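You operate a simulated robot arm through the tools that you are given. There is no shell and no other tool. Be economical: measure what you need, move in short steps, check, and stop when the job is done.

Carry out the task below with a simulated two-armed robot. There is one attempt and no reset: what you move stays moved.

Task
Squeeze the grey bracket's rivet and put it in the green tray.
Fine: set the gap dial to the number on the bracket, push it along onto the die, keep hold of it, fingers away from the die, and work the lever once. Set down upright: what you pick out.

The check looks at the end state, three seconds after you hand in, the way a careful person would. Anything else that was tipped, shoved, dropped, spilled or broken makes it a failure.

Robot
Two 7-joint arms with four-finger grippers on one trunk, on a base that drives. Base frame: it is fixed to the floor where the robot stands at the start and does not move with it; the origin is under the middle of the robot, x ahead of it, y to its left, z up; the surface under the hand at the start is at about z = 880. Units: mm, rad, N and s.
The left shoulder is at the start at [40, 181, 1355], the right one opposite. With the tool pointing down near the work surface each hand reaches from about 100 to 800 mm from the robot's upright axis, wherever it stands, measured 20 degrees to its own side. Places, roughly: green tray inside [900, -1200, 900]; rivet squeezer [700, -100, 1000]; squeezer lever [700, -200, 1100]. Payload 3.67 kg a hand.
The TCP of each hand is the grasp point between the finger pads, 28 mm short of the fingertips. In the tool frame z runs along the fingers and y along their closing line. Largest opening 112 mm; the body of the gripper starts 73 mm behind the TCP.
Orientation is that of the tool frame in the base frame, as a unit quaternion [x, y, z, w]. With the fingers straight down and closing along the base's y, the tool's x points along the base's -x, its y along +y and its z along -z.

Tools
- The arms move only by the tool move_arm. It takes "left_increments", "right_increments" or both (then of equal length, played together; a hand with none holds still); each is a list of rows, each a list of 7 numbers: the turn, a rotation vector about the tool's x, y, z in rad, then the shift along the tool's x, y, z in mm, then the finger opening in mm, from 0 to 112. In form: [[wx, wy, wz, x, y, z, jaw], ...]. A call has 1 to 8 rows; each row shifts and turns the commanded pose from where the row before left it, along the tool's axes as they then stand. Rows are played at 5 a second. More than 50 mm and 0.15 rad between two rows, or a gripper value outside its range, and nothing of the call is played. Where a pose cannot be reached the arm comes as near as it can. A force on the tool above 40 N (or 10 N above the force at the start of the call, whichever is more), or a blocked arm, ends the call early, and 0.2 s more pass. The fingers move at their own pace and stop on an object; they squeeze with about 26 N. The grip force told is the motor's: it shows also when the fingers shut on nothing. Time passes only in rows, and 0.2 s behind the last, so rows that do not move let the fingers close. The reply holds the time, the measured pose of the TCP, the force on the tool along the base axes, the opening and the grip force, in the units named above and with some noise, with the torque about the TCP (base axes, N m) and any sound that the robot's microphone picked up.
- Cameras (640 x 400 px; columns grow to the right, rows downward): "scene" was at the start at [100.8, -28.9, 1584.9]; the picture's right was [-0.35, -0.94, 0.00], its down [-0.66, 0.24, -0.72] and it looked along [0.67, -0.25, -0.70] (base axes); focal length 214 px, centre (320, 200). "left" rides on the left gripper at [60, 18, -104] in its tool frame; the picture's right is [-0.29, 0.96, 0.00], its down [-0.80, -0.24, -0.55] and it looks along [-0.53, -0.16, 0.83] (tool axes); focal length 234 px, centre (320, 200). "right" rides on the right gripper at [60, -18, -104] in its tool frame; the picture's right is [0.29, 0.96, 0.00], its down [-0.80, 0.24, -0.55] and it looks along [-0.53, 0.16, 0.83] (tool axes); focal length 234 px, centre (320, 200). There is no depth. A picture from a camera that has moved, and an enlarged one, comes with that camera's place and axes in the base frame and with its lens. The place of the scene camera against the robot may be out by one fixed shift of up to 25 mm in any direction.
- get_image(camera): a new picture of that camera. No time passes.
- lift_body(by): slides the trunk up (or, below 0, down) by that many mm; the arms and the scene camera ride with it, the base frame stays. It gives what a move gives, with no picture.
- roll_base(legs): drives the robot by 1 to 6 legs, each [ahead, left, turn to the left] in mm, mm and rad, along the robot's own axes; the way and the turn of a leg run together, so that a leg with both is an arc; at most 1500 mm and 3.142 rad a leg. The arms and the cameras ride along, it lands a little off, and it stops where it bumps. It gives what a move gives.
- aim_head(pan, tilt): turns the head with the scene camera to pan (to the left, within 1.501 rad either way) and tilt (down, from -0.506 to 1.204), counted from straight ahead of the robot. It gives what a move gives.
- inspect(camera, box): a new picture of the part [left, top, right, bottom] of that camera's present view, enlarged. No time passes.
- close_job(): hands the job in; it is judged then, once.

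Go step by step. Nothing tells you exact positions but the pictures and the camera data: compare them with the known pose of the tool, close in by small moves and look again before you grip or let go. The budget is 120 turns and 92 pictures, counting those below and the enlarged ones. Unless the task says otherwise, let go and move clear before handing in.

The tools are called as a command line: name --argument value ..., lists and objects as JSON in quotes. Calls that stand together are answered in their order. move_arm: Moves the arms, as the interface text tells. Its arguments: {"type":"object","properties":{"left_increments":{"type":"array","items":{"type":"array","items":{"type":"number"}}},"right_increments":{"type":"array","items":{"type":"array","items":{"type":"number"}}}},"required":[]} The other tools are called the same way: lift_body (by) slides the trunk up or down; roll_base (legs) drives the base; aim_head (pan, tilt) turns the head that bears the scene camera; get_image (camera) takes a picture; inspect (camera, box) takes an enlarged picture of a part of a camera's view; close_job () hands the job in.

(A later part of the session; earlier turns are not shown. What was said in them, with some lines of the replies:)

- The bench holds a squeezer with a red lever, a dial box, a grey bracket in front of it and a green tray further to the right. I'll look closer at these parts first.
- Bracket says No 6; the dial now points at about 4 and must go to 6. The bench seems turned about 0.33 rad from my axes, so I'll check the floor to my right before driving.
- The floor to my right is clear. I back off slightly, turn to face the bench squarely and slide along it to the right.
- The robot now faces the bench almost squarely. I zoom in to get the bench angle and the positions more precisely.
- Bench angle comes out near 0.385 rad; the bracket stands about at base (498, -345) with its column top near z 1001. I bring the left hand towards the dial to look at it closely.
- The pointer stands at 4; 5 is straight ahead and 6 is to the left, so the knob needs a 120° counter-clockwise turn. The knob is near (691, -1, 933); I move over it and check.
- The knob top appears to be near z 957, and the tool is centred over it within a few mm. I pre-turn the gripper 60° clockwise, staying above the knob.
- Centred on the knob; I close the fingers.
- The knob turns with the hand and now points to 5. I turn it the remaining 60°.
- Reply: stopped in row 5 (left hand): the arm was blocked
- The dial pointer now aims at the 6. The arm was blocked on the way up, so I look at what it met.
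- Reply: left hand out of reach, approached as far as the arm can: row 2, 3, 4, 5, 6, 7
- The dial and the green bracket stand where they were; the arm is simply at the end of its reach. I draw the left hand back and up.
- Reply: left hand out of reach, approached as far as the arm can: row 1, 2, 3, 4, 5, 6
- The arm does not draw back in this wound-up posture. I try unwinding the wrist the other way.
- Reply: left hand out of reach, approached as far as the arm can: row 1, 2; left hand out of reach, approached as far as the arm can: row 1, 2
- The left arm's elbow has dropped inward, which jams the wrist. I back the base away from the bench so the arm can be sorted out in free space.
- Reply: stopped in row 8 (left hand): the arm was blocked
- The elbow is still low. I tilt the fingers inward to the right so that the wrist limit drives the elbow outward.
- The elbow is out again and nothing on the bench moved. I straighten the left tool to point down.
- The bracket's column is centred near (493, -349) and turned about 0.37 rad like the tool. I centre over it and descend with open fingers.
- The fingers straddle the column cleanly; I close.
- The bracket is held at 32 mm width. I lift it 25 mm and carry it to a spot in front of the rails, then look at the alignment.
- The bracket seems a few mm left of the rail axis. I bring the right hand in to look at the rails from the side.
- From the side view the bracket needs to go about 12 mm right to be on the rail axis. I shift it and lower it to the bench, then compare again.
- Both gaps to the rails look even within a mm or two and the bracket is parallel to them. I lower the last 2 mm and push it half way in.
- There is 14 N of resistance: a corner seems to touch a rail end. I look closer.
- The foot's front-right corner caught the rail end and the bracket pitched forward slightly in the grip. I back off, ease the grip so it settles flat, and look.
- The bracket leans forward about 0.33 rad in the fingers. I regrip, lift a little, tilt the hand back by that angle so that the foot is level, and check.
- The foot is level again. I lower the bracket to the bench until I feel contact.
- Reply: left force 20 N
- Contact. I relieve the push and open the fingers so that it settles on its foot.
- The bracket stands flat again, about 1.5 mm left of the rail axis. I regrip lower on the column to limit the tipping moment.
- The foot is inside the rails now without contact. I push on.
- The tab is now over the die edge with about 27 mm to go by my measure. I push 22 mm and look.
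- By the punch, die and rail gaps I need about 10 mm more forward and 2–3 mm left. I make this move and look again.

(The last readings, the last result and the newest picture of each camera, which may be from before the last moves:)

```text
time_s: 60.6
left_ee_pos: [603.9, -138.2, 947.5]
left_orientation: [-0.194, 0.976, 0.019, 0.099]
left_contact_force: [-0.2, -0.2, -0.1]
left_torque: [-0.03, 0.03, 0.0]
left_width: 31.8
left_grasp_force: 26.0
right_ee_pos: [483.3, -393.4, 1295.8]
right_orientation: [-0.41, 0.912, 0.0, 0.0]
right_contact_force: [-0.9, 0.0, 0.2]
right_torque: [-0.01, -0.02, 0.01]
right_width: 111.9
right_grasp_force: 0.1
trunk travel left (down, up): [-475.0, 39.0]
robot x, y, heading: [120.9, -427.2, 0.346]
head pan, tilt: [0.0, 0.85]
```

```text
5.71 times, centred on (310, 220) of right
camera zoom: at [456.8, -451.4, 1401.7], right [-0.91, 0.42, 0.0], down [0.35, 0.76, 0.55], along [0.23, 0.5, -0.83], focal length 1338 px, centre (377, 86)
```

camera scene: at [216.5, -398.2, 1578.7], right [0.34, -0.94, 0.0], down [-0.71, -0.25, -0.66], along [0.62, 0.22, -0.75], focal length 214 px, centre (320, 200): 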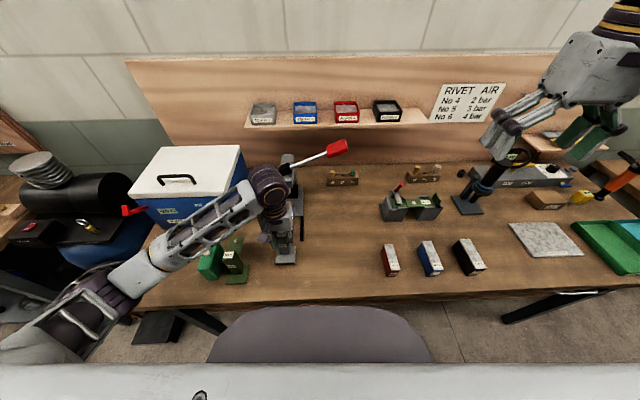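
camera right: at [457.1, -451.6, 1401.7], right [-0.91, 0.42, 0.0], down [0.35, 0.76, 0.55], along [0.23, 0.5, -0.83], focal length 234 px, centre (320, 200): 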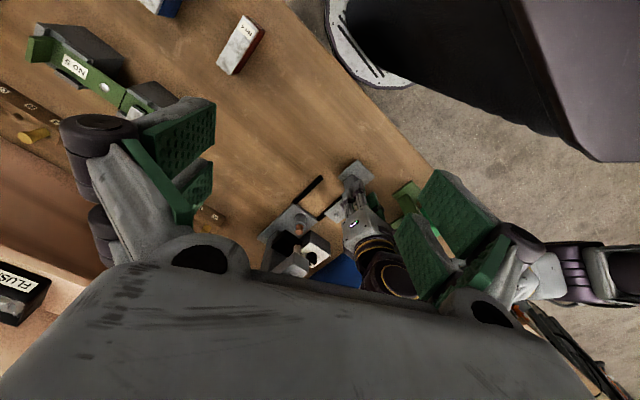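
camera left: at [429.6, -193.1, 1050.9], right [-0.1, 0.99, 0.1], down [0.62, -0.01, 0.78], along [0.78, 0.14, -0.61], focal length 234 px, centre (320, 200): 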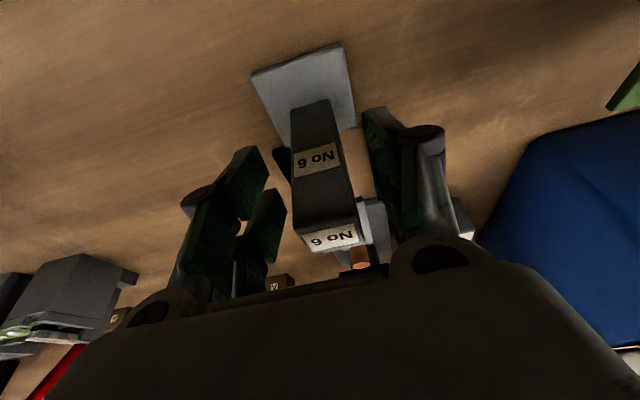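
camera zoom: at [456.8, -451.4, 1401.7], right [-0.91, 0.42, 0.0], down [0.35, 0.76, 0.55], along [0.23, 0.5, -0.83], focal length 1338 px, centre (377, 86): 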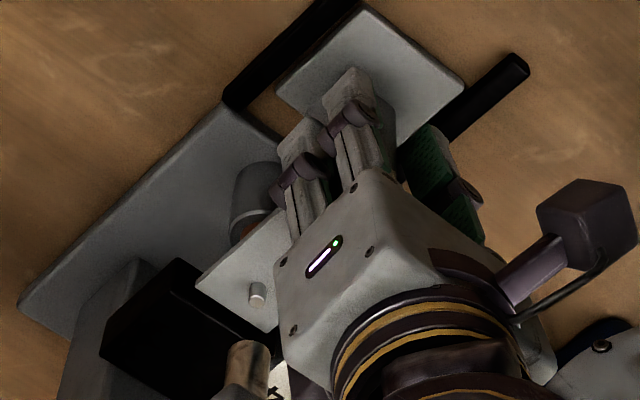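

The rivet now lies under the punch within about a mm, and the rail gaps look even. I nudge 1 mm on, keep the grip, and swing the right hand towards the lever.

move_arm --left_increments '[[0, 0, 0, -1, 0, 0.2, 20], [0, 0, 0, 0, 0, 0, 20], [0, 0, 0, 0, 0, 0, 20], [0, 0, 0, 0, 0, 0, 20], [0, 0, 0, 0, 0, 0, 20]]' --right_increments '[[0, 0, 0.115, 0, 0, 0, 60], [0, 0, 0.115, 0, 0, 0, 30], [0, 0, 0.115, 0, 0, 0, 0], [0, 0, 0.115, 0, 0, 0, 0], [0, 0, 0, 0, 0, 0, 0]]'

move_arm --right_increments '[[0, 0, 0, -41, 1, 0, 0], [0, 0, 0, -41, 1, 0, 0], [0, 0, 0, -41, 1, 0, 0], [0, 0, 0, -41, 1, 0, 0], [0, 0, 0, -41, 1, 0, 0], [0, 0, 0, -41, 1, 0, 0]]'

get_image --camera "right"

get_image --camera "scene"

```text
time_s: 61.8
left_ee_pos: [604.0, -138.6, 948.3]
left_orientation: [-0.194, 0.976, 0.019, 0.099]
left_contact_force: [-0.2, 0.3, 0.3]
left_torque: [-0.04, 0.03, -0.03]
left_width: 31.9
left_grasp_force: 26.0
right_ee_pos: [483.0, -394.2, 1296.8]
right_orientation: [-0.19, 0.982, 0.0, 0.0]
right_contact_force: [0.3, -0.1, -0.1]
right_torque: [0.01, 0.0, 0.02]
right_width: 0.0
right_grasp_force: 26.0
trunk travel left (down, up): [-475.0, 39.0]
robot x, y, heading: [123.0, -429.9, 0.347]
head pan, tilt: [0.0, 0.85]
```

```text
time_s: 63.2
left_ee_pos: [604.0, -139.4, 947.9]
left_orientation: [-0.194, 0.976, 0.02, 0.098]
left_contact_force: [0.7, 1.0, 0.3]
left_torque: [0.03, 0.05, 0.0]
left_width: 32.1
left_grasp_force: 26.2
right_ee_pos: [696.6, -337.8, 1293.6]
right_orientation: [-0.192, 0.981, 0.001, -0.001]
right_contact_force: [-0.2, 0.1, 0.3]
right_torque: [-0.02, 0.02, 0.0]
right_width: 0.1
right_grasp_force: 26.7
right hand out of reach, approached as far as the arm can: row 5, 6
trunk travel left (down, up): [-475.0, 39.0]
robot x, y, heading: [121.5, -431.6, 0.345]
head pan, tilt: [0.0, 0.85]
```

```text
25 pictures are left
camera right: at [648.3, -378.5, 1397.9], right [-0.63, 0.78, 0.0], down [0.65, 0.52, 0.56], along [0.43, 0.35, -0.83], focal length 234 px, centre (320, 200)
```

right: 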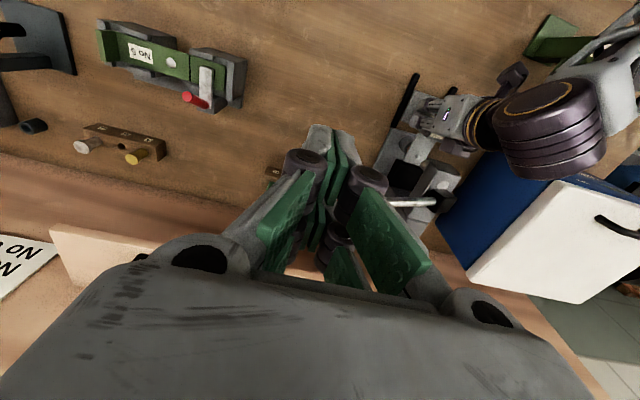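

```text
24 pictures are left
camera scene: at [216.6, -398.0, 1578.7], right [0.34, -0.94, 0.0], down [-0.71, -0.25, -0.66], along [0.62, 0.22, -0.75], focal length 214 px, centre (320, 200)
```

scene: 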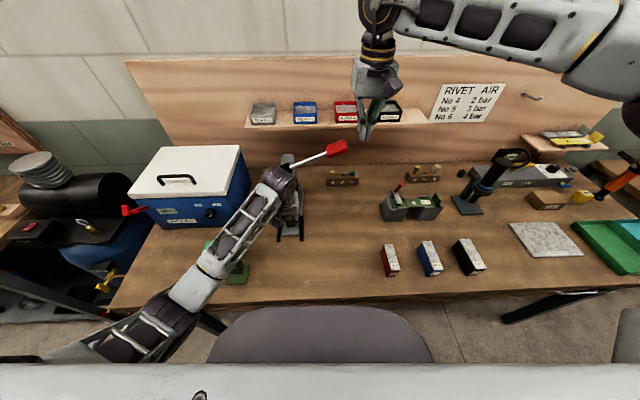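

The right arm is at a limit at this height; lower it should reach. I go down and forward in small steps.

move_arm --right_increments '[[0, 0, 0, 0, 0, 27, 0], [0, 0, 0, 0, 10, 25, 0], [0, 0, 0, -29, 10, 0, 0], [0, 0, 0, -29, 8, 0, 0]]'

get_image --camera "right"

inspect --camera "scene" --box '[270, 70, 430, 210]'

```text
time_s: 64.2
left_ee_pos: [604.5, -139.8, 946.5]
left_orientation: [-0.194, 0.976, 0.019, 0.1]
left_contact_force: [0.4, -0.2, -0.3]
left_torque: [-0.02, 0.01, 0.01]
left_width: 32.0
left_grasp_force: 26.1
right_ee_pos: [719.6, -344.5, 1239.8]
right_orientation: [-0.192, 0.981, 0.001, 0.0]
right_contact_force: [0.4, -0.1, -0.1]
right_torque: [0.03, 0.01, 0.02]
right_width: 0.0
right_grasp_force: 26.2
right hand out of reach, approached as far as the arm can: row 2, 3, 4
trunk travel left (down, up): [-475.0, 39.0]
robot x, y, heading: [119.1, -428.8, 0.346]
head pan, tilt: [0.0, 0.85]
```

```text
23 pictures are left
camera right: at [671.1, -384.0, 1346.1], right [-0.63, 0.78, 0.0], down [0.65, 0.52, 0.56], along [0.43, 0.35, -0.83], focal length 234 px, centre (320, 200)
```

right: 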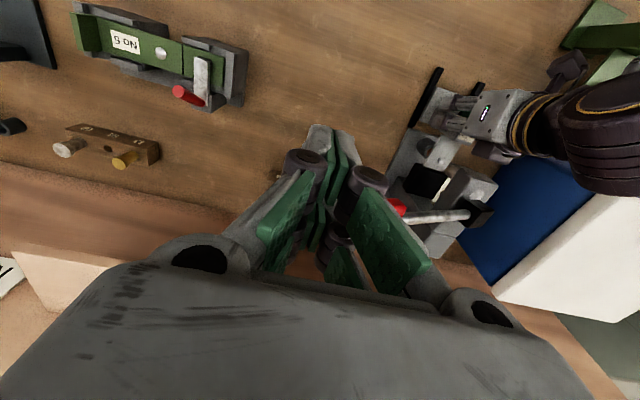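

```text
2.86 times, centred on (350, 140) of scene
camera zoom: at [217.2, -397.7, 1578.6], right [0.34, -0.94, 0.0], down [-0.71, -0.25, -0.66], along [0.62, 0.22, -0.75], focal length 613 px, centre (234, 371)
```

zoom: 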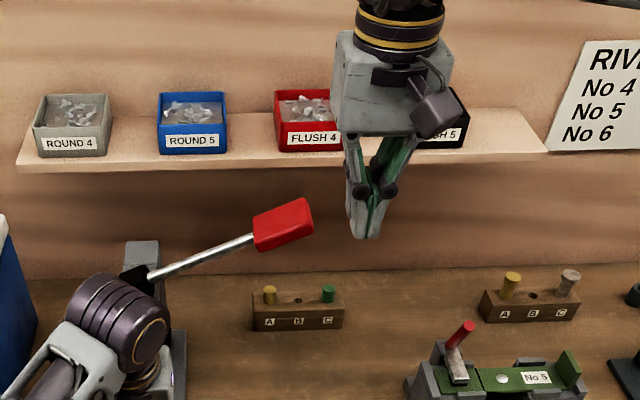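

The right arm will not reach farther left with the tool straight down. Tilting the fingers to the left should relieve the wrist.

move_arm --right_increments '[[-0.15, 0, 0, 0, 0, 0, 0], [-0.15, 0, 0, 0, 0, 0, 0], [-0.15, 0, 0, 0, 0, 0, 0], [0, 0, 0, 0, 18, 8, 0], [0, 0, 0, 0, 18, 8, 0]]'

```text
time_s: 65.4
left_ee_pos: [604.4, -137.8, 946.7]
left_orientation: [-0.194, 0.976, 0.019, 0.099]
left_contact_force: [1.1, -0.8, -1.4]
left_torque: [0.0, 0.02, 0.0]
left_width: 31.8
left_grasp_force: 26.3
right_ee_pos: [704.8, -306.2, 1242.7]
right_orientation: [-0.187, 0.957, 0.219, -0.043]
right_contact_force: [0.5, 0.1, 0.2]
right_torque: [-0.05, -0.01, -0.03]
right_width: 0.0
right_grasp_force: 26.2
trunk travel left (down, up): [-475.0, 39.0]
robot x, y, heading: [121.2, -433.3, 0.349]
head pan, tilt: [0.0, 0.85]
```

move_arm --right_increments '[[0, 0, 0, -26, 0, 0, 0], [0, 0, 0, -26, 0, 0, 0], [0, 0, 0, -25, 0, 0, 0]]'

inspect --camera "scene" --box '[270, 70, 430, 210]'

get_image --camera "right"

```text
time_s: 66.2
left_ee_pos: [604.0, -140.4, 948.1]
left_orientation: [-0.194, 0.976, 0.02, 0.099]
left_contact_force: [0.8, -0.7, -0.2]
left_torque: [0.01, 0.03, 0.02]
left_width: 31.7
left_grasp_force: 26.1
right_ee_pos: [761.9, -298.9, 1243.4]
right_orientation: [-0.186, 0.957, 0.221, -0.043]
right_contact_force: [0.2, -0.5, -0.6]
right_torque: [-0.01, -0.01, 0.0]
right_width: 0.0
right_grasp_force: 26.2
right hand out of reach, approached as far as the arm can: row 3
trunk travel left (down, up): [-475.0, 39.0]
robot x, y, heading: [120.1, -428.4, 0.348]
head pan, tilt: [0.0, 0.85]
```

```text
2.86 times, centred on (350, 140) of scene
camera zoom: at [215.8, -398.9, 1578.8], right [0.34, -0.94, 0.0], down [-0.71, -0.25, -0.66], along [0.62, 0.22, -0.75], focal length 613 px, centre (234, 371)
```

zoom: 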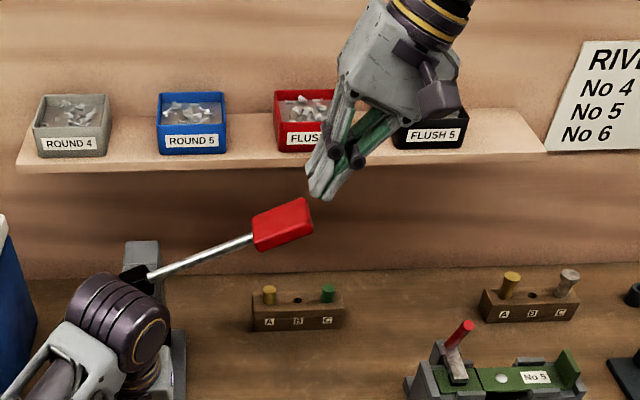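

```text
20 pictures are left
camera right: at [730.8, -379.4, 1331.1], right [-0.59, 0.69, 0.42], down [0.75, 0.27, 0.6], along [0.3, 0.67, -0.68], focal length 234 px, centre (320, 200)
```

right: 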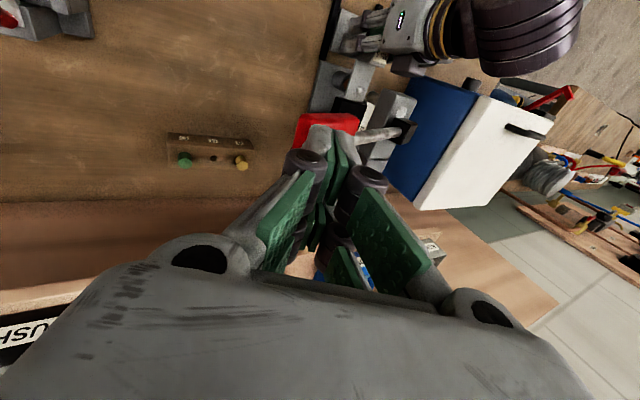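

The tips are about 25 mm right of and 40 mm above the paddle. I shift over it and come down to just above.

move_arm --right_increments '[[0, 0, 0, -5, 10.8, 5.2, 0], [0, 0, 0, -5, 10.8, 5.2, 0], [0, 0, 0, 0, -6.5, 13.5, 0], [0, 0, 0, 0, -4.4, 9, 0]]'

inspect --camera "scene" --box '[310, 110, 390, 180]'

```text
time_s: 67.2
left_ee_pos: [604.0, -138.5, 947.5]
left_orientation: [-0.195, 0.976, 0.019, 0.099]
left_contact_force: [1.1, 0.6, -0.5]
left_torque: [0.0, 0.03, -0.01]
left_width: 32.0
left_grasp_force: 25.9
right_ee_pos: [751.6, -291.2, 1221.4]
right_orientation: [-0.187, 0.957, 0.22, -0.042]
right_contact_force: [-0.2, -0.2, 0.2]
right_torque: [0.01, 0.0, 0.0]
right_width: 0.0
right_grasp_force: 26.2
right hand out of reach, approached as far as the arm can: row 1, 2
trunk travel left (down, up): [-475.0, 39.0]
robot x, y, heading: [121.7, -427.2, 0.342]
head pan, tilt: [0.0, 0.85]
```

```text
5.71 times, centred on (350, 145) of scene
camera zoom: at [216.6, -397.5, 1578.7], right [0.34, -0.94, 0.0], down [-0.71, -0.26, -0.66], along [0.62, 0.22, -0.75], focal length 1226 px, centre (149, 514)
```

zoom: 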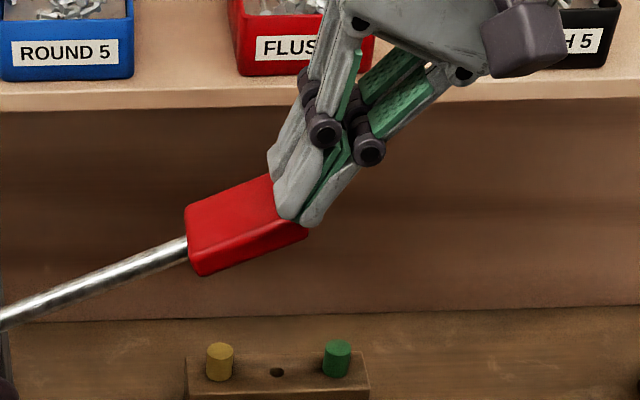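

The tips are just in front of the paddle. I lift a little, lean the fingers forward for reach, and go on forward.

move_arm --right_increments '[[0, 0, 0, 0, 5.2, -10.8, 0], [0, -0.15, 0, 0, 0, 0, 0], [0, -0.15, 0, 0, 0, 0, 0], [0, 0, 0, -9, 5, 2, 0], [0, 0, 0, -9, 5, 2, 0]]'

inspect --camera "scene" --box '[310, 110, 390, 180]'

```text
time_s: 68.4
left_ee_pos: [605.0, -139.1, 946.8]
left_orientation: [-0.194, 0.976, 0.018, 0.1]
left_contact_force: [0.3, 0.4, 0.0]
left_torque: [0.01, 0.02, -0.02]
left_width: 32.2
left_grasp_force: 26.0
right_ee_pos: [766.3, -274.9, 1238.6]
right_orientation: [-0.152, 0.952, 0.244, 0.101]
right_contact_force: [0.8, -0.7, -0.7]
right_torque: [-0.01, 0.0, -0.01]
right_width: 0.1
right_grasp_force: 25.9
trunk travel left (down, up): [-475.0, 39.0]
robot x, y, heading: [123.9, -429.4, 0.343]
head pan, tilt: [0.0, 0.85]
```

```text
5.71 times, centred on (350, 145) of scene
camera zoom: at [216.5, -397.3, 1578.7], right [0.34, -0.94, 0.0], down [-0.71, -0.26, -0.66], along [0.62, 0.22, -0.75], focal length 1226 px, centre (149, 514)
```

zoom: 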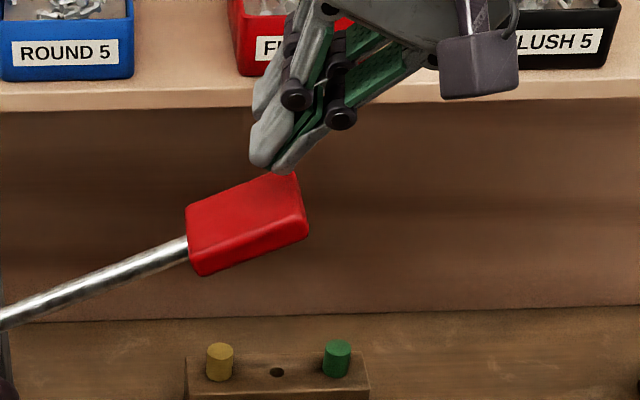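

The tips are now right above the paddle. I press straight down in small steps.

move_arm --right_increments '[[0, 0, 0, 2.7, -4.3, 8.6, 0], [0, 0, 0, 2.7, -4.3, 8.6, 0], [0, 0, 0, 2.7, -4.3, 8.6, 0], [0, 0, 0, 2.7, -4.3, 8.6, 0], [0, 0, 0, 2.7, -4.3, 8.6, 0], [0, 0, 0, 2.7, -4.3, 8.6, 0]]'

inspect --camera "scene" --box '[270, 110, 390, 215]'

```text
time_s: 69.8
left_ee_pos: [604.8, -139.3, 947.4]
left_orientation: [-0.194, 0.976, 0.019, 0.099]
left_contact_force: [0.2, -1.0, -0.8]
left_torque: [-0.01, 0.03, 0.05]
left_width: 32.0
left_grasp_force: 26.0
right_ee_pos: [764.3, -274.6, 1178.4]
right_orientation: [-0.152, 0.952, 0.245, 0.1]
right_contact_force: [0.2, -0.4, 1.9]
right_torque: [-0.08, 0.09, 0.03]
right_width: 0.0
right_grasp_force: 26.3
trunk travel left (down, up): [-475.0, 39.0]
robot x, y, heading: [120.0, -433.0, 0.343]
head pan, tilt: [0.0, 0.85]
```

```text
3.81 times, centred on (330, 162) of scene
camera zoom: at [216.3, -397.8, 1578.7], right [0.34, -0.94, 0.0], down [-0.71, -0.25, -0.66], along [0.62, 0.22, -0.75], focal length 817 px, centre (282, 343)
```

zoom: 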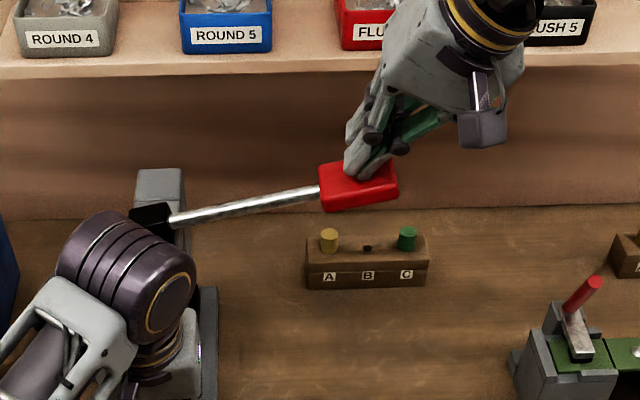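

The lever goes down under the fingers with about 2 N. I go on.

move_arm --right_increments '[[0, 0, 0, 2.7, -4.3, 8.6, 0], [0, 0, 0, 2.7, -4.3, 8.6, 0], [0, 0, 0, 2.7, -4.3, 8.6, 0], [0, 0, 0, 2.7, -4.3, 8.6, 0], [0, 0, 0, 2.7, -4.3, 8.6, 0]]'

inspect --camera "scene" --box '[270, 110, 390, 215]'

```text
time_s: 71.2
left_ee_pos: [601.1, -141.1, 947.4]
left_orientation: [-0.193, 0.976, 0.02, 0.099]
left_contact_force: [-1.2, 0.1, 1.7]
left_torque: [0.1, -0.02, -0.01]
left_width: 32.0
left_grasp_force: 25.9
right_ee_pos: [766.0, -273.6, 1136.9]
right_orientation: [-0.151, 0.95, 0.25, 0.108]
right_contact_force: [-3.3, -3.3, 11.7]
right_torque: [-0.13, 0.34, 0.07]
right_width: 0.0
right_grasp_force: 26.3
trunk travel left (down, up): [-475.0, 39.0]
robot x, y, heading: [119.9, -427.3, 0.346]
head pan, tilt: [0.0, 0.85]
stopped in row 5 (right hand): the force on the tool passed its limit at 43 N (the readings are from after the stop); the commanded pose is now the measured one
```

```text
3.81 times, centred on (330, 162) of scene
camera zoom: at [213.7, -398.9, 1578.9], right [0.34, -0.94, 0.0], down [-0.71, -0.25, -0.66], along [0.62, 0.22, -0.75], focal length 817 px, centre (282, 343)
```

zoom: 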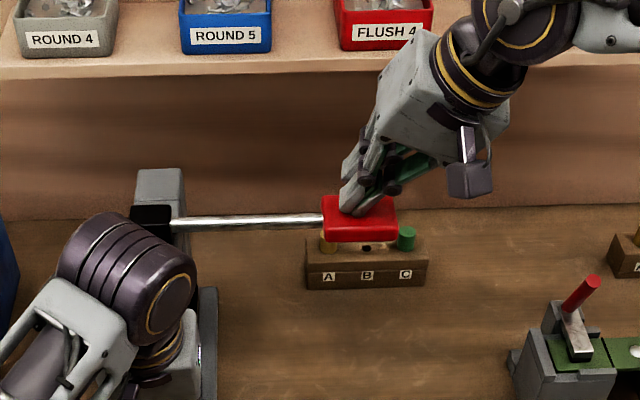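

The force rose to 43 N with the lever about level. I look at the punch and rivet.

get_image --camera "right"

```text
15 pictures are left
camera right: at [703.1, -356.2, 1202.4], right [-0.6, 0.73, 0.34], down [0.59, 0.11, 0.8], along [0.55, 0.68, -0.49], focal length 234 px, centre (320, 200)
```

right: 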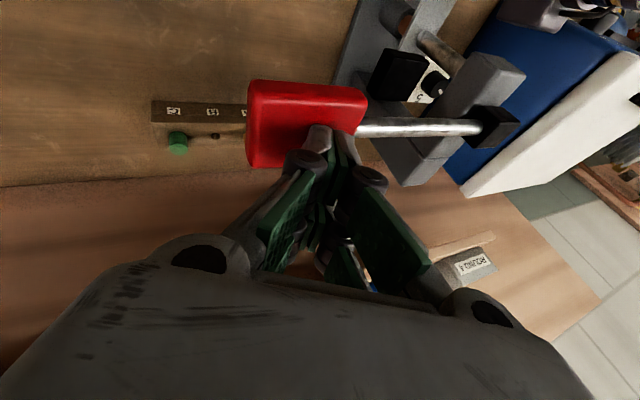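

inspect --camera "right" --box '[360, 0, 480, 100]'

```text
4.00 times, centred on (420, 50) of right
camera zoom: at [703.1, -356.2, 1202.4], right [-0.6, 0.73, 0.34], down [0.59, 0.11, 0.8], along [0.55, 0.68, -0.49], focal length 937 px, centre (-80, 800)
```

zoom: 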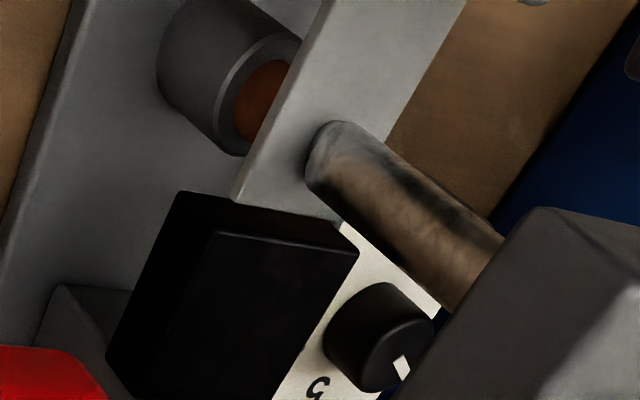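

The punch sits on the rivet. I press once more a little to see whether it is at the end of its stroke.

move_arm --right_increments '[[0, 0, 0, 1.1, -1.7, 3.4, 0], [0, 0, 0, 1.1, -1.7, 3.4, 0], [0, 0, 0, 1.1, -1.7, 3.4, 0], [0, 0, 0, 1.1, -1.7, 3.4, 0]]'

inspect --camera "right" --box '[360, 0, 480, 100]'

```text
time_s: 71.8
left_ee_pos: [601.5, -140.5, 947.4]
left_orientation: [-0.194, 0.976, 0.02, 0.098]
left_contact_force: [-3.0, -0.4, 6.2]
left_torque: [0.07, 0.03, 0.0]
left_width: 31.8
left_grasp_force: 25.4
right_ee_pos: [767.2, -270.8, 1136.5]
right_orientation: [-0.151, 0.949, 0.252, 0.112]
right_contact_force: [-7.2, -5.8, 15.3]
right_torque: [-0.22, 0.48, 0.06]
right_width: 0.0
right_grasp_force: 25.9
trunk travel left (down, up): [-475.0, 39.0]
robot x, y, heading: [118.9, -429.4, 0.349]
head pan, tilt: [0.0, 0.85]
stopped in row 3 (right hand): the force on the tool passed its limit at 44 N (the readings are from after the stop); the commanded pose is now the measured one
```

```text
4.00 times, centred on (420, 50) of right
camera zoom: at [704.2, -355.3, 1201.2], right [-0.6, 0.72, 0.35], down [0.58, 0.1, 0.81], along [0.55, 0.68, -0.48], focal length 937 px, centre (-80, 800)
```

zoom: 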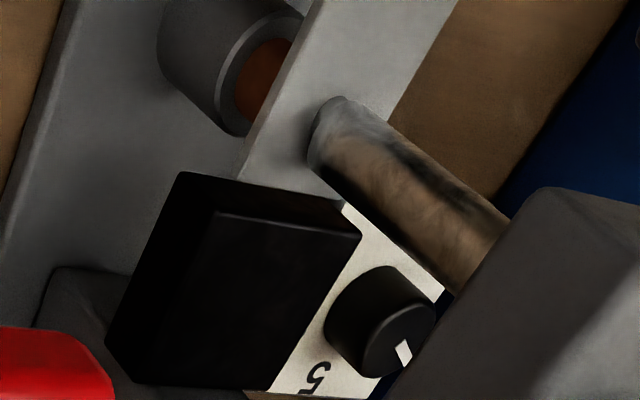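

Same position at 44 N, so that is the end of the stroke. I raise the hand and see whether the lever follows.

move_arm --right_increments '[[0, 0, 0, -2.7, 4.3, -8.6, 0], [0, 0, 0, -2.7, 4.3, -8.6, 0], [0, 0, 0, -5.4, 8.6, -17.2, 0], [0, 0, 0, -5.4, 8.6, -17.2, 0], [0, 0, 0, -8, 12.9, -25.8, 0], [0, 0, 0, -8, 12.9, -25.8, 0]]'

get_image --camera "scene"

inspect --camera "right" --box '[300, 40, 500, 180]'

```text
time_s: 73.2
left_ee_pos: [602.1, -140.1, 947.5]
left_orientation: [-0.194, 0.976, 0.02, 0.098]
left_contact_force: [-2.5, -2.9, 19.7]
left_torque: [0.17, -0.45, 0.02]
left_width: 31.6
left_grasp_force: 26.2
right_ee_pos: [765.4, -276.1, 1254.8]
right_orientation: [-0.15, 0.95, 0.252, 0.11]
right_contact_force: [-0.6, -0.6, -1.1]
right_torque: [0.0, -0.01, 0.01]
right_width: 0.0
right_grasp_force: 26.3
trunk travel left (down, up): [-475.0, 39.0]
robot x, y, heading: [118.9, -428.9, 0.349]
head pan, tilt: [0.0, 0.85]
```

```text
12 pictures are left
camera scene: at [213.4, -399.3, 1579.0], right [0.34, -0.94, 0.0], down [-0.71, -0.25, -0.66], along [0.62, 0.22, -0.75], focal length 214 px, centre (320, 200)
```

scene: 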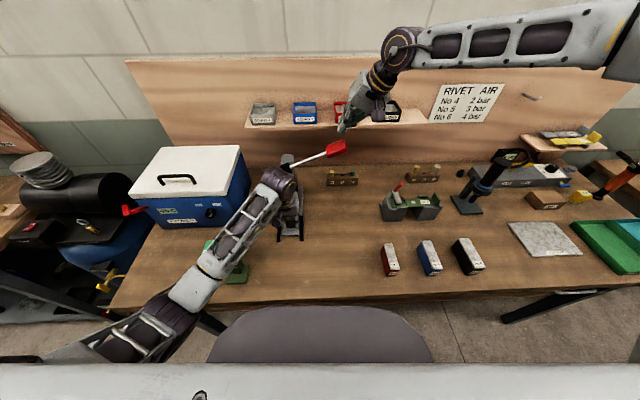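

```text
2.86 times, centred on (400, 110) of right
camera zoom: at [702.9, -357.6, 1319.3], right [-0.59, 0.73, 0.34], down [0.59, 0.1, 0.8], along [0.55, 0.68, -0.49], focal length 669 px, centre (91, 457)
```

zoom: 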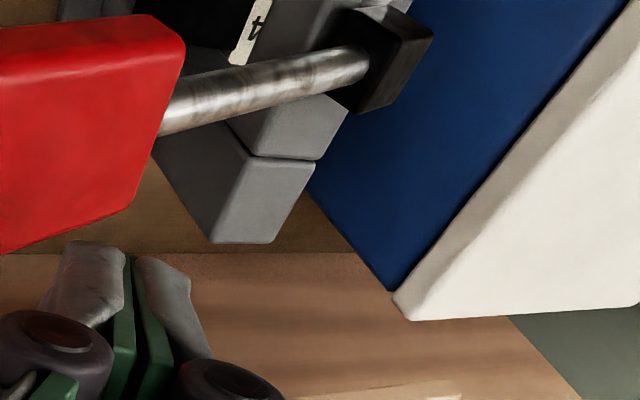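

The lever sprang back up on its own. I relieve the left hand's downward push and pull the bracket back along the rails, while drawing the right hand away.

move_arm --left_increments '[[0, 0, 0, -0.2, 0, -1, 20], [0, 0, 0, 0, 0, 0, 20], [0, 0, 0, 4.9, 0, -1, 20], [0, 0, 0, 9.8, 0, -2, 20], [0, 0, 0, 14.7, 0, -3, 20], [0, 0, 0, 14.7, 0, -3, 20], [0, 0, 0, 14.7, 0, -3, 20]]' --right_increments '[[0, 0, 0, 10, 0, -20, 0], [0, 0, 0, 20, -10, -10, 0], [0, 0, 0, 30, -20, 0, 0], [0, 0, 0, 30, -20, 0, 0], [0, 0, 0, 30, -20, 0, 0], [0, 0, 0, 30, -20, 0, 0], [0, 0, 0, 30, -20, 0, 0]]'

get_image --camera "right"

```text
time_s: 74.8
left_ee_pos: [545.2, -164.0, 946.8]
left_orientation: [-0.194, 0.976, 0.02, 0.095]
left_contact_force: [0.4, -0.1, 3.3]
left_torque: [-0.09, -0.25, 0.05]
left_width: 32.1
left_grasp_force: 26.0
right_ee_pos: [632.7, -423.0, 1179.2]
right_orientation: [-0.15, 0.949, 0.253, 0.112]
right_contact_force: [0.2, -0.9, 0.2]
right_torque: [0.06, -0.02, 0.01]
right_width: 0.2
right_grasp_force: 25.9
trunk travel left (down, up): [-475.0, 39.0]
robot x, y, heading: [116.9, -429.0, 0.348]
head pan, tilt: [0.0, 0.85]
```

```text
10 pictures are left
camera right: at [569.8, -506.8, 1243.4], right [-0.6, 0.73, 0.35], down [0.59, 0.1, 0.8], along [0.55, 0.68, -0.48], focal length 234 px, centre (320, 200)
```

right: 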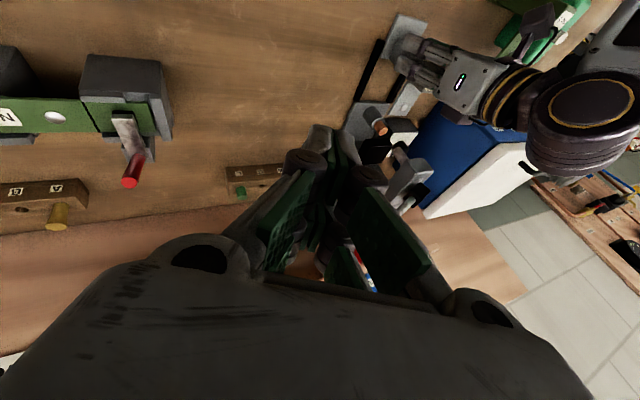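

inspect --camera "right" --box '[365, 70, 445, 135]'

```text
6.15 times, centred on (405, 102) of right
camera zoom: at [569.8, -506.8, 1243.4], right [-0.6, 0.73, 0.35], down [0.59, 0.1, 0.8], along [0.55, 0.68, -0.48], focal length 1441 px, centre (-203, 800)
```

zoom: 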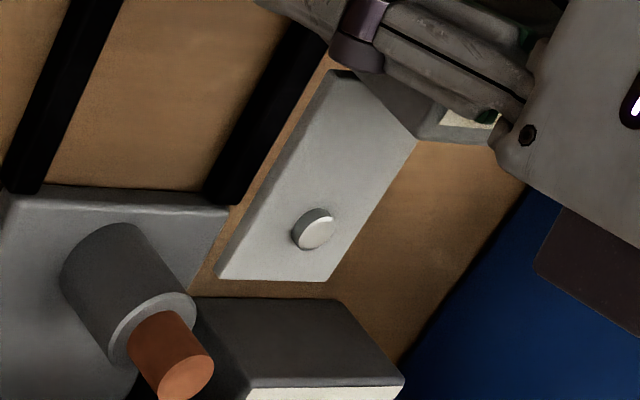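

The rivet now has a broad flat head, so the squeeze worked. I pull the bracket fully clear, then lift it, with the right hand raised out of the way.

move_arm --left_increments '[[0, 0, 0, 19.6, 0, -4, 20], [0, 0, 0, 19.6, 0, -4, 20], [0, 0, 0, 19.6, 0, -4, 20], [0, 0, 0, -6, 0, -29, 20], [0, 0, 0, -9, 0, -44, 20], [0, 0, 0, -9, 0, -44, 20], [0, 0, 0, -9, 0, -44, 20], [0, 0, 0, -9, 0, -44, 20]]' --right_increments '[[0, 0, 0, -10.8, 17.4, -34.4, 0], [0, 0, 0, -10.8, 17.4, -34.4, 0], [0, 0, 0, -10.8, 17.4, -34.4, 0], [0, 0, 0, -10.8, 17.4, -34.4, 0], [0, 0.15, 0, 20, 0, 0, 0], [0.15, 0.15, 0, 20, 0, 0, 0], [0.15, 0, 0, 20, -10, 0, 0], [0.15, 0, 0, 20, -10, 0, 0]]'

get_image --camera "scene"

```text
refused: row 6 steps farther than a row can; nothing moved
```

```text
8 pictures are left
camera scene: at [214.3, -400.0, 1578.8], right [0.34, -0.94, 0.0], down [-0.71, -0.25, -0.66], along [0.62, 0.22, -0.75], focal length 214 px, centre (320, 200)
```

scene: 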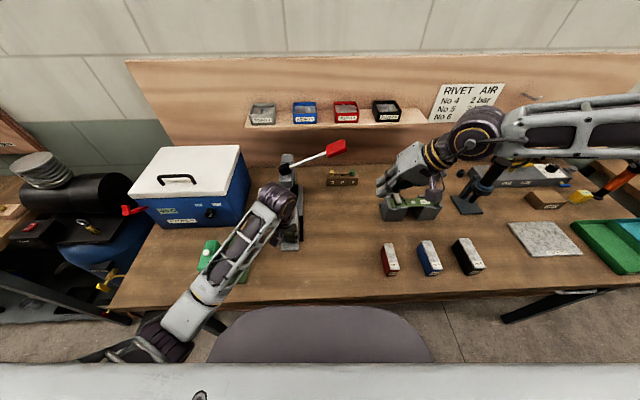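

One row turned too much; I repeat it with smaller turns.

move_arm --left_increments '[[0, 0, 0, 19.6, 0, -4, 20], [0, 0, 0, 19.6, 0, -4, 20], [0, 0, 0, 19.6, 0, -4, 20], [0, 0, 0, -6, 0, -29, 20], [0, 0, 0, -9, 0, -44, 20], [0, 0, 0, -9, 0, -44, 20], [0, 0, 0, -9, 0, -44, 20], [0, 0, 0, -9, 0, -44, 20]]' --right_increments '[[0, 0, 0, -10.8, 17.4, -34.4, 0], [0, 0, 0, -10.8, 17.4, -34.4, 0], [0, 0, 0, -10.8, 17.4, -34.4, 0], [0, 0, 0, -10.8, 17.4, -34.4, 0], [0, 0.14, 0, 20, 0, 0, 0], [0.14, 0, 0, 20, 0, 0, 0], [0.14, 0, 0, 20, -10, 0, 0], [0.14, 0, 0, 20, -10, 0, 0]]'

```text
time_s: 76.6
left_ee_pos: [493.3, -185.5, 1156.4]
left_orientation: [-0.193, 0.976, 0.02, 0.096]
left_contact_force: [-0.1, -0.1, -4.0]
left_torque: [-0.01, 0.02, 0.02]
left_width: 32.0
left_grasp_force: 26.1
right_ee_pos: [564.6, -466.1, 1318.8]
right_orientation: [-0.155, 0.984, 0.036, 0.076]
right_contact_force: [-0.2, 0.6, -0.5]
right_torque: [0.03, 0.0, 0.02]
right_width: 0.0
right_grasp_force: 26.0
trunk travel left (down, up): [-475.0, 39.0]
robot x, y, heading: [122.8, -430.7, 0.34]
head pan, tilt: [0.0, 0.85]
```

The bracket hangs at about z 1090 over the bench. I drive right along the bench to bring the tray under the left hand.

roll_base --legs '[[20, -550, 0], [23, -545, 0]]'

get_image --camera "scene"

```text
time_s: 82.7
left_ee_pos: [903.9, -1199.0, 1156.1]
left_orientation: [-0.195, 0.976, 0.019, 0.097]
left_contact_force: [0.0, 0.6, -3.8]
left_torque: [-0.03, 0.02, -0.02]
left_width: 31.9
left_grasp_force: 26.2
right_ee_pos: [975.5, -1480.1, 1318.9]
right_orientation: [-0.157, 0.984, 0.035, 0.077]
right_contact_force: [-0.4, 0.4, -0.9]
right_torque: [-0.01, -0.01, 0.0]
right_width: 0.0
right_grasp_force: 25.6
trunk travel left (down, up): [-475.0, 39.0]
robot x, y, heading: [530.1, -1449.1, 0.343]
head pan, tilt: [0.0, 0.85]
```

```text
7 pictures are left
camera scene: at [627.1, -1412.0, 1578.7], right [0.34, -0.94, 0.0], down [-0.71, -0.26, -0.66], along [0.62, 0.22, -0.75], focal length 214 px, centre (320, 200)
```

scene: 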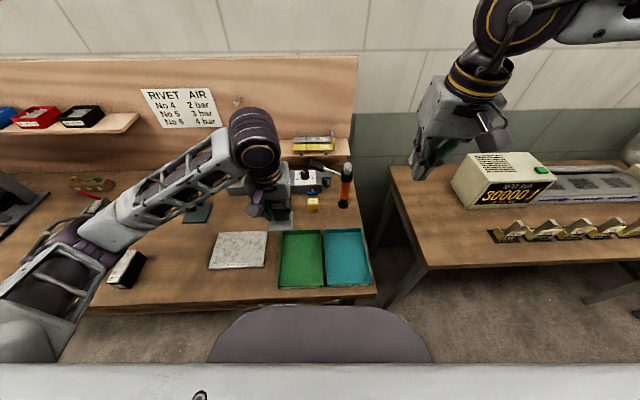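

The green tray lies below, about 45 mm to the right of the held bracket. I shift over it and check with the left camera.

move_arm --left_increments '[[0, 0, 0, 0, -22, 0, 20], [0, 0, 0, 0, -22, 0, 20], [0, 0, 0, 9, 0, 44, 20], [0, 0, 0, 9, 0, 44, 20]]'

get_image --camera "left"

inspect --camera "scene" --box '[240, 180, 400, 310]'

```text
time_s: 83.7
left_ee_pos: [920.2, -1239.6, 1066.4]
left_orientation: [-0.195, 0.976, 0.019, 0.097]
left_contact_force: [0.3, 0.8, -4.3]
left_torque: [-0.01, 0.02, 0.0]
left_width: 31.9
left_grasp_force: 25.5
right_ee_pos: [976.4, -1480.4, 1318.1]
right_orientation: [-0.157, 0.984, 0.036, 0.077]
right_contact_force: [0.3, 0.2, -0.2]
right_torque: [0.02, 0.03, 0.01]
right_width: 0.0
right_grasp_force: 25.8
trunk travel left (down, up): [-475.0, 39.0]
robot x, y, heading: [529.5, -1447.6, 0.348]
head pan, tilt: [0.0, 0.85]
```

```text
6 pictures are left
camera left: at [841.0, -1254.0, 1158.1], right [-0.11, 0.99, 0.06], down [0.71, 0.04, 0.7], along [0.69, 0.11, -0.71], focal length 234 px, centre (320, 200)
```

left: 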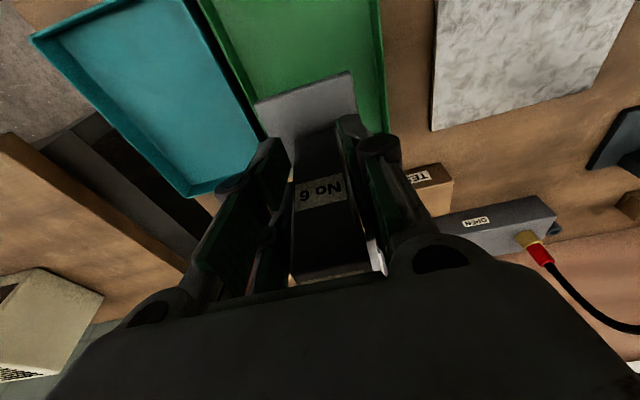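

```text
3.08 times, centred on (320, 245) of scene
camera zoom: at [627.3, -1412.3, 1578.7], right [0.34, -0.94, 0.0], down [-0.71, -0.26, -0.66], along [0.62, 0.22, -0.75], focal length 660 px, centre (320, 62)
```

zoom: 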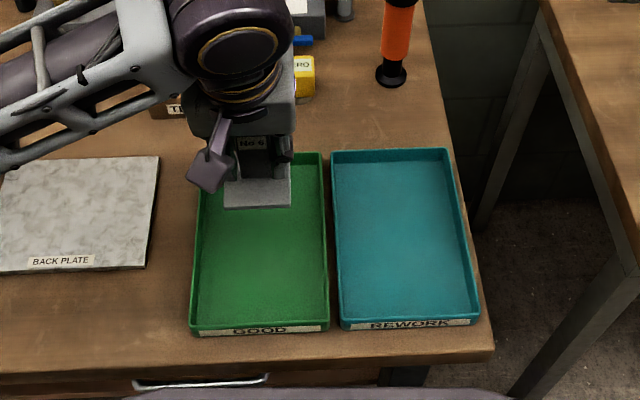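

The bracket hangs over the middle of the green "GOOD" tray. I shift back 15 mm and lower it.

move_arm --left_increments '[[0, 0, 0, 14.7, 0, -3, 20], [0, 0, 0, 8, 0, 39.2, 20], [0, 0, 0, 8, 0, 39.2, 20], [0, 0, 0, 4, 0, 19.6, 20], [0, 0, 0, 1, 0, 4.9, 20], [0, 0, 0, 0, 0, 0, 20]]'

inspect --camera "scene" --box '[240, 180, 400, 310]'

```text
time_s: 85.1
left_ee_pos: [907.2, -1246.8, 961.6]
left_orientation: [-0.195, 0.976, 0.02, 0.096]
left_contact_force: [1.2, 0.3, -3.3]
left_torque: [0.01, 0.02, -0.01]
left_width: 31.9
left_grasp_force: 26.3
right_ee_pos: [976.6, -1480.1, 1318.9]
right_orientation: [-0.157, 0.984, 0.037, 0.076]
right_contact_force: [0.4, 0.3, 0.7]
right_torque: [-0.02, -0.02, 0.0]
right_width: 0.0
right_grasp_force: 25.8
trunk travel left (down, up): [-475.0, 39.0]
robot x, y, heading: [532.7, -1445.8, 0.351]
head pan, tilt: [0.0, 0.85]
```

```text
3.08 times, centred on (320, 245) of scene
camera zoom: at [627.7, -1413.3, 1578.7], right [0.34, -0.94, 0.0], down [-0.71, -0.26, -0.66], along [0.62, 0.22, -0.75], focal length 660 px, centre (320, 62)
```

zoom: 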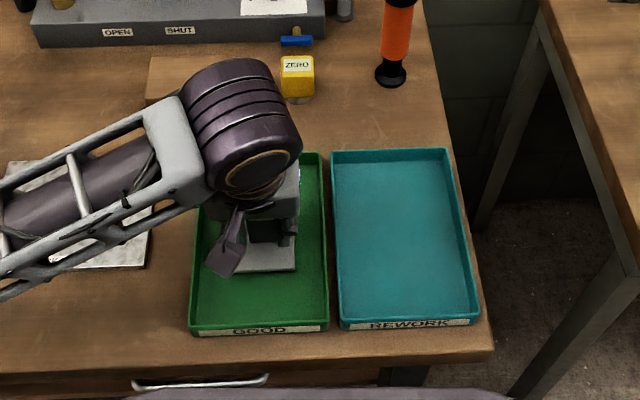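

move_arm --left_increments '[[0, 0, 0, 0.8, 0, 3.9, 20], [0, 0, 0, 0.6, 0, 2.9, 20], [0, 0, 0, 0, 0, 0, 20]]'

```text
time_s: 85.9
left_ee_pos: [906.1, -1247.0, 955.2]
left_orientation: [-0.195, 0.976, 0.019, 0.096]
left_contact_force: [0.1, 0.5, -4.2]
left_torque: [-0.01, 0.02, -0.05]
left_width: 32.0
left_grasp_force: 25.8
right_ee_pos: [976.2, -1480.6, 1318.3]
right_orientation: [-0.157, 0.984, 0.037, 0.077]
right_contact_force: [0.1, 0.0, -0.6]
right_torque: [0.02, 0.01, 0.01]
right_width: 0.0
right_grasp_force: 25.6
trunk travel left (down, up): [-475.0, 39.0]
robot x, y, heading: [531.0, -1445.6, 0.348]
head pan, tilt: [0.0, 0.85]
```

move_arm --left_increments '[[0, 0, 0, 0.4, 0, 2, 20], [0, 0, 0, 0.3, 0, 1.5, 20], [0, 0, 0, 0, 0, 0, 20]]'

```text
time_s: 86.7
left_ee_pos: [906.5, -1246.3, 951.4]
left_orientation: [-0.194, 0.976, 0.021, 0.097]
left_contact_force: [-0.2, 0.1, -3.5]
left_torque: [-0.04, 0.01, 0.02]
left_width: 32.0
left_grasp_force: 25.8
right_ee_pos: [976.9, -1479.8, 1318.2]
right_orientation: [-0.158, 0.984, 0.036, 0.076]
right_contact_force: [0.9, 0.0, 0.2]
right_torque: [-0.01, -0.03, 0.0]
right_width: 0.0
right_grasp_force: 25.6
trunk travel left (down, up): [-475.0, 39.0]
robot x, y, heading: [529.0, -1447.1, 0.347]
head pan, tilt: [0.0, 0.85]
```

move_arm --left_increments '[[0, 0, 0, 0.3, 0, 1.5, 20], [0, 0, 0, 0.3, 0, 1.2, 20], [0, 0, 0, 0, 0, 0, 20]]'

```text
time_s: 87.5
left_ee_pos: [906.3, -1246.9, 949.3]
left_orientation: [-0.195, 0.976, 0.019, 0.098]
left_contact_force: [-1.3, 1.7, 18.8]
left_torque: [-0.04, 0.26, -0.05]
left_width: 32.0
left_grasp_force: 25.9
right_ee_pos: [974.4, -1480.1, 1319.2]
right_orientation: [-0.156, 0.984, 0.037, 0.076]
right_contact_force: [-0.3, -0.5, 0.1]
right_torque: [-0.01, 0.01, 0.01]
right_width: 0.1
right_grasp_force: 25.6
trunk travel left (down, up): [-475.0, 39.0]
robot x, y, heading: [532.2, -1450.4, 0.345]
head pan, tilt: [0.0, 0.85]
```

Set down with contact. I relieve the push, open, and withdraw upward.

move_arm --left_increments '[[0, 0, 0, -0.1, 0, -0.6, 20], [0, 0, 0, 0, 0, 0, 36], [0, 0, 0, 0, 0, 0, 48], [0, 0, 0, 0, 0, 0, 60], [0, 0, 0, -3, 0, -15, 60], [0, 0, 0, -8, 0, -40, 60], [0, 0, 0, -8, 0, -40, 60], [0, 0, 0, -8, 0, -40, 60]]'

inspect --camera "left" --box '[160, 0, 480, 240]'

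```text
time_s: 89.3
left_ee_pos: [904.8, -1246.0, 1085.8]
left_orientation: [-0.196, 0.976, 0.02, 0.095]
left_contact_force: [0.1, -0.7, -1.1]
left_torque: [-0.02, 0.01, -0.05]
left_width: 59.8
left_grasp_force: 0.0
right_ee_pos: [976.5, -1479.5, 1318.6]
right_orientation: [-0.157, 0.984, 0.036, 0.077]
right_contact_force: [0.8, 0.0, 0.6]
right_torque: [-0.02, 0.04, -0.03]
right_width: 0.1
right_grasp_force: 26.4
trunk travel left (down, up): [-475.0, 39.0]
robot x, y, heading: [533.3, -1443.4, 0.343]
head pan, tilt: [0.0, 0.85]
```

```text
1.67 times, centred on (320, 120) of left
camera zoom: at [826.2, -1260.4, 1177.7], right [-0.11, 0.99, 0.06], down [0.72, 0.04, 0.7], along [0.69, 0.12, -0.71], focal length 390 px, centre (320, 333)
```

zoom: 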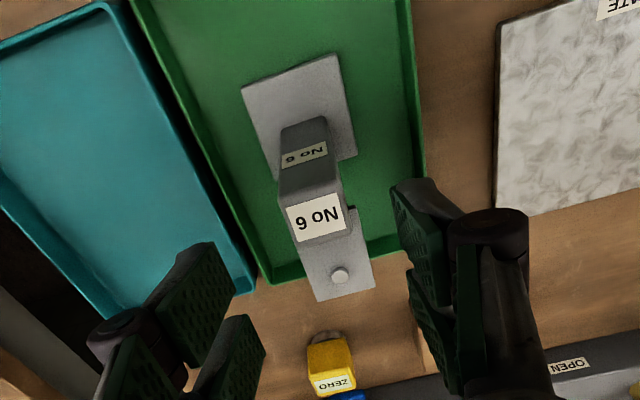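

The bracket stands upright in the green tray with its squeezed rivet. I raise the hand clear and take one last look back along the bench.

move_arm --left_increments '[[0, 0, 0, 0, 0, -45, 60], [0, 0, 0, 0, 0, -45, 60], [0, 0, 0, 20, 0, -30, 60], [0, 0, 0, 30, 0, 0, 60]]'

aim_head --pan 0.6 --tilt 0.7

get_image --camera "scene"

```text
time_s: 90.3
left_ee_pos: [838.3, -1273.3, 1195.1]
left_orientation: [-0.195, 0.976, 0.019, 0.096]
left_contact_force: [1.3, -0.1, -0.1]
left_torque: [-0.01, 0.0, 0.02]
left_width: 59.9
left_grasp_force: 0.1
right_ee_pos: [974.2, -1480.5, 1318.0]
right_orientation: [-0.157, 0.984, 0.036, 0.077]
right_contact_force: [0.5, -0.2, -0.5]
right_torque: [-0.01, -0.03, -0.02]
right_width: 0.0
right_grasp_force: 26.0
trunk travel left (down, up): [-475.0, 39.0]
robot x, y, heading: [533.4, -1443.1, 0.349]
head pan, tilt: [0.0, 0.85]
```

```text
time_s: 91.3
left_ee_pos: [839.6, -1274.0, 1193.7]
left_orientation: [-0.195, 0.976, 0.02, 0.095]
left_contact_force: [-0.4, 0.6, 0.2]
left_torque: [0.0, -0.01, 0.01]
left_width: 60.0
left_grasp_force: 0.0
right_ee_pos: [975.9, -1480.9, 1318.6]
right_orientation: [-0.157, 0.984, 0.037, 0.077]
right_contact_force: [-0.1, -0.2, 0.0]
right_torque: [0.02, 0.0, 0.0]
right_width: 0.0
right_grasp_force: 26.1
trunk travel left (down, up): [-475.0, 39.0]
robot x, y, heading: [528.7, -1448.3, 0.35]
head pan, tilt: [0.6, 0.7]
```

```text
2 pictures are left
camera scene: at [603.3, -1371.2, 1591.0], right [0.81, -0.58, 0.0], down [-0.38, -0.52, -0.76], along [0.45, 0.62, -0.64], focal length 214 px, centre (320, 200)
```

scene: 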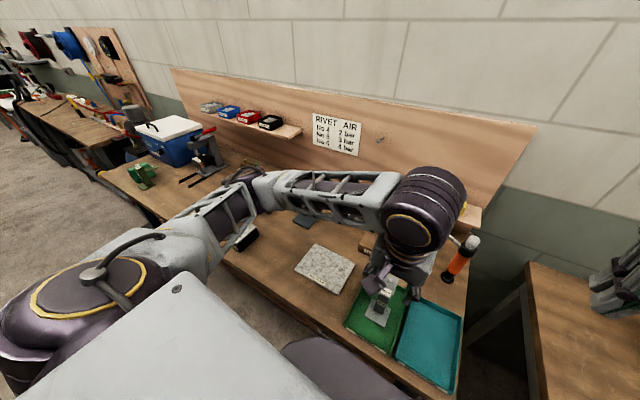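

Everything stands as it should: the bracket is upright in the green tray, its rivet is squeezed, and both hands are clear. I hand in.

close_job

```text
The job is handed in.
```

I squeezed the No 6 bracket's rivet with the dial set to 6 and one full pull of the lever. The bracket now stands upright in the green tray.

- **Caught on the rail:** on the first push, the bracket's foot caught a rail end and tipped forward in the grip. I backed off and set it flat again before pushing it onto the die.
- **Final check:** the last picture shows nothing else on the bench tipped or moved, though my left arm hid part of it.
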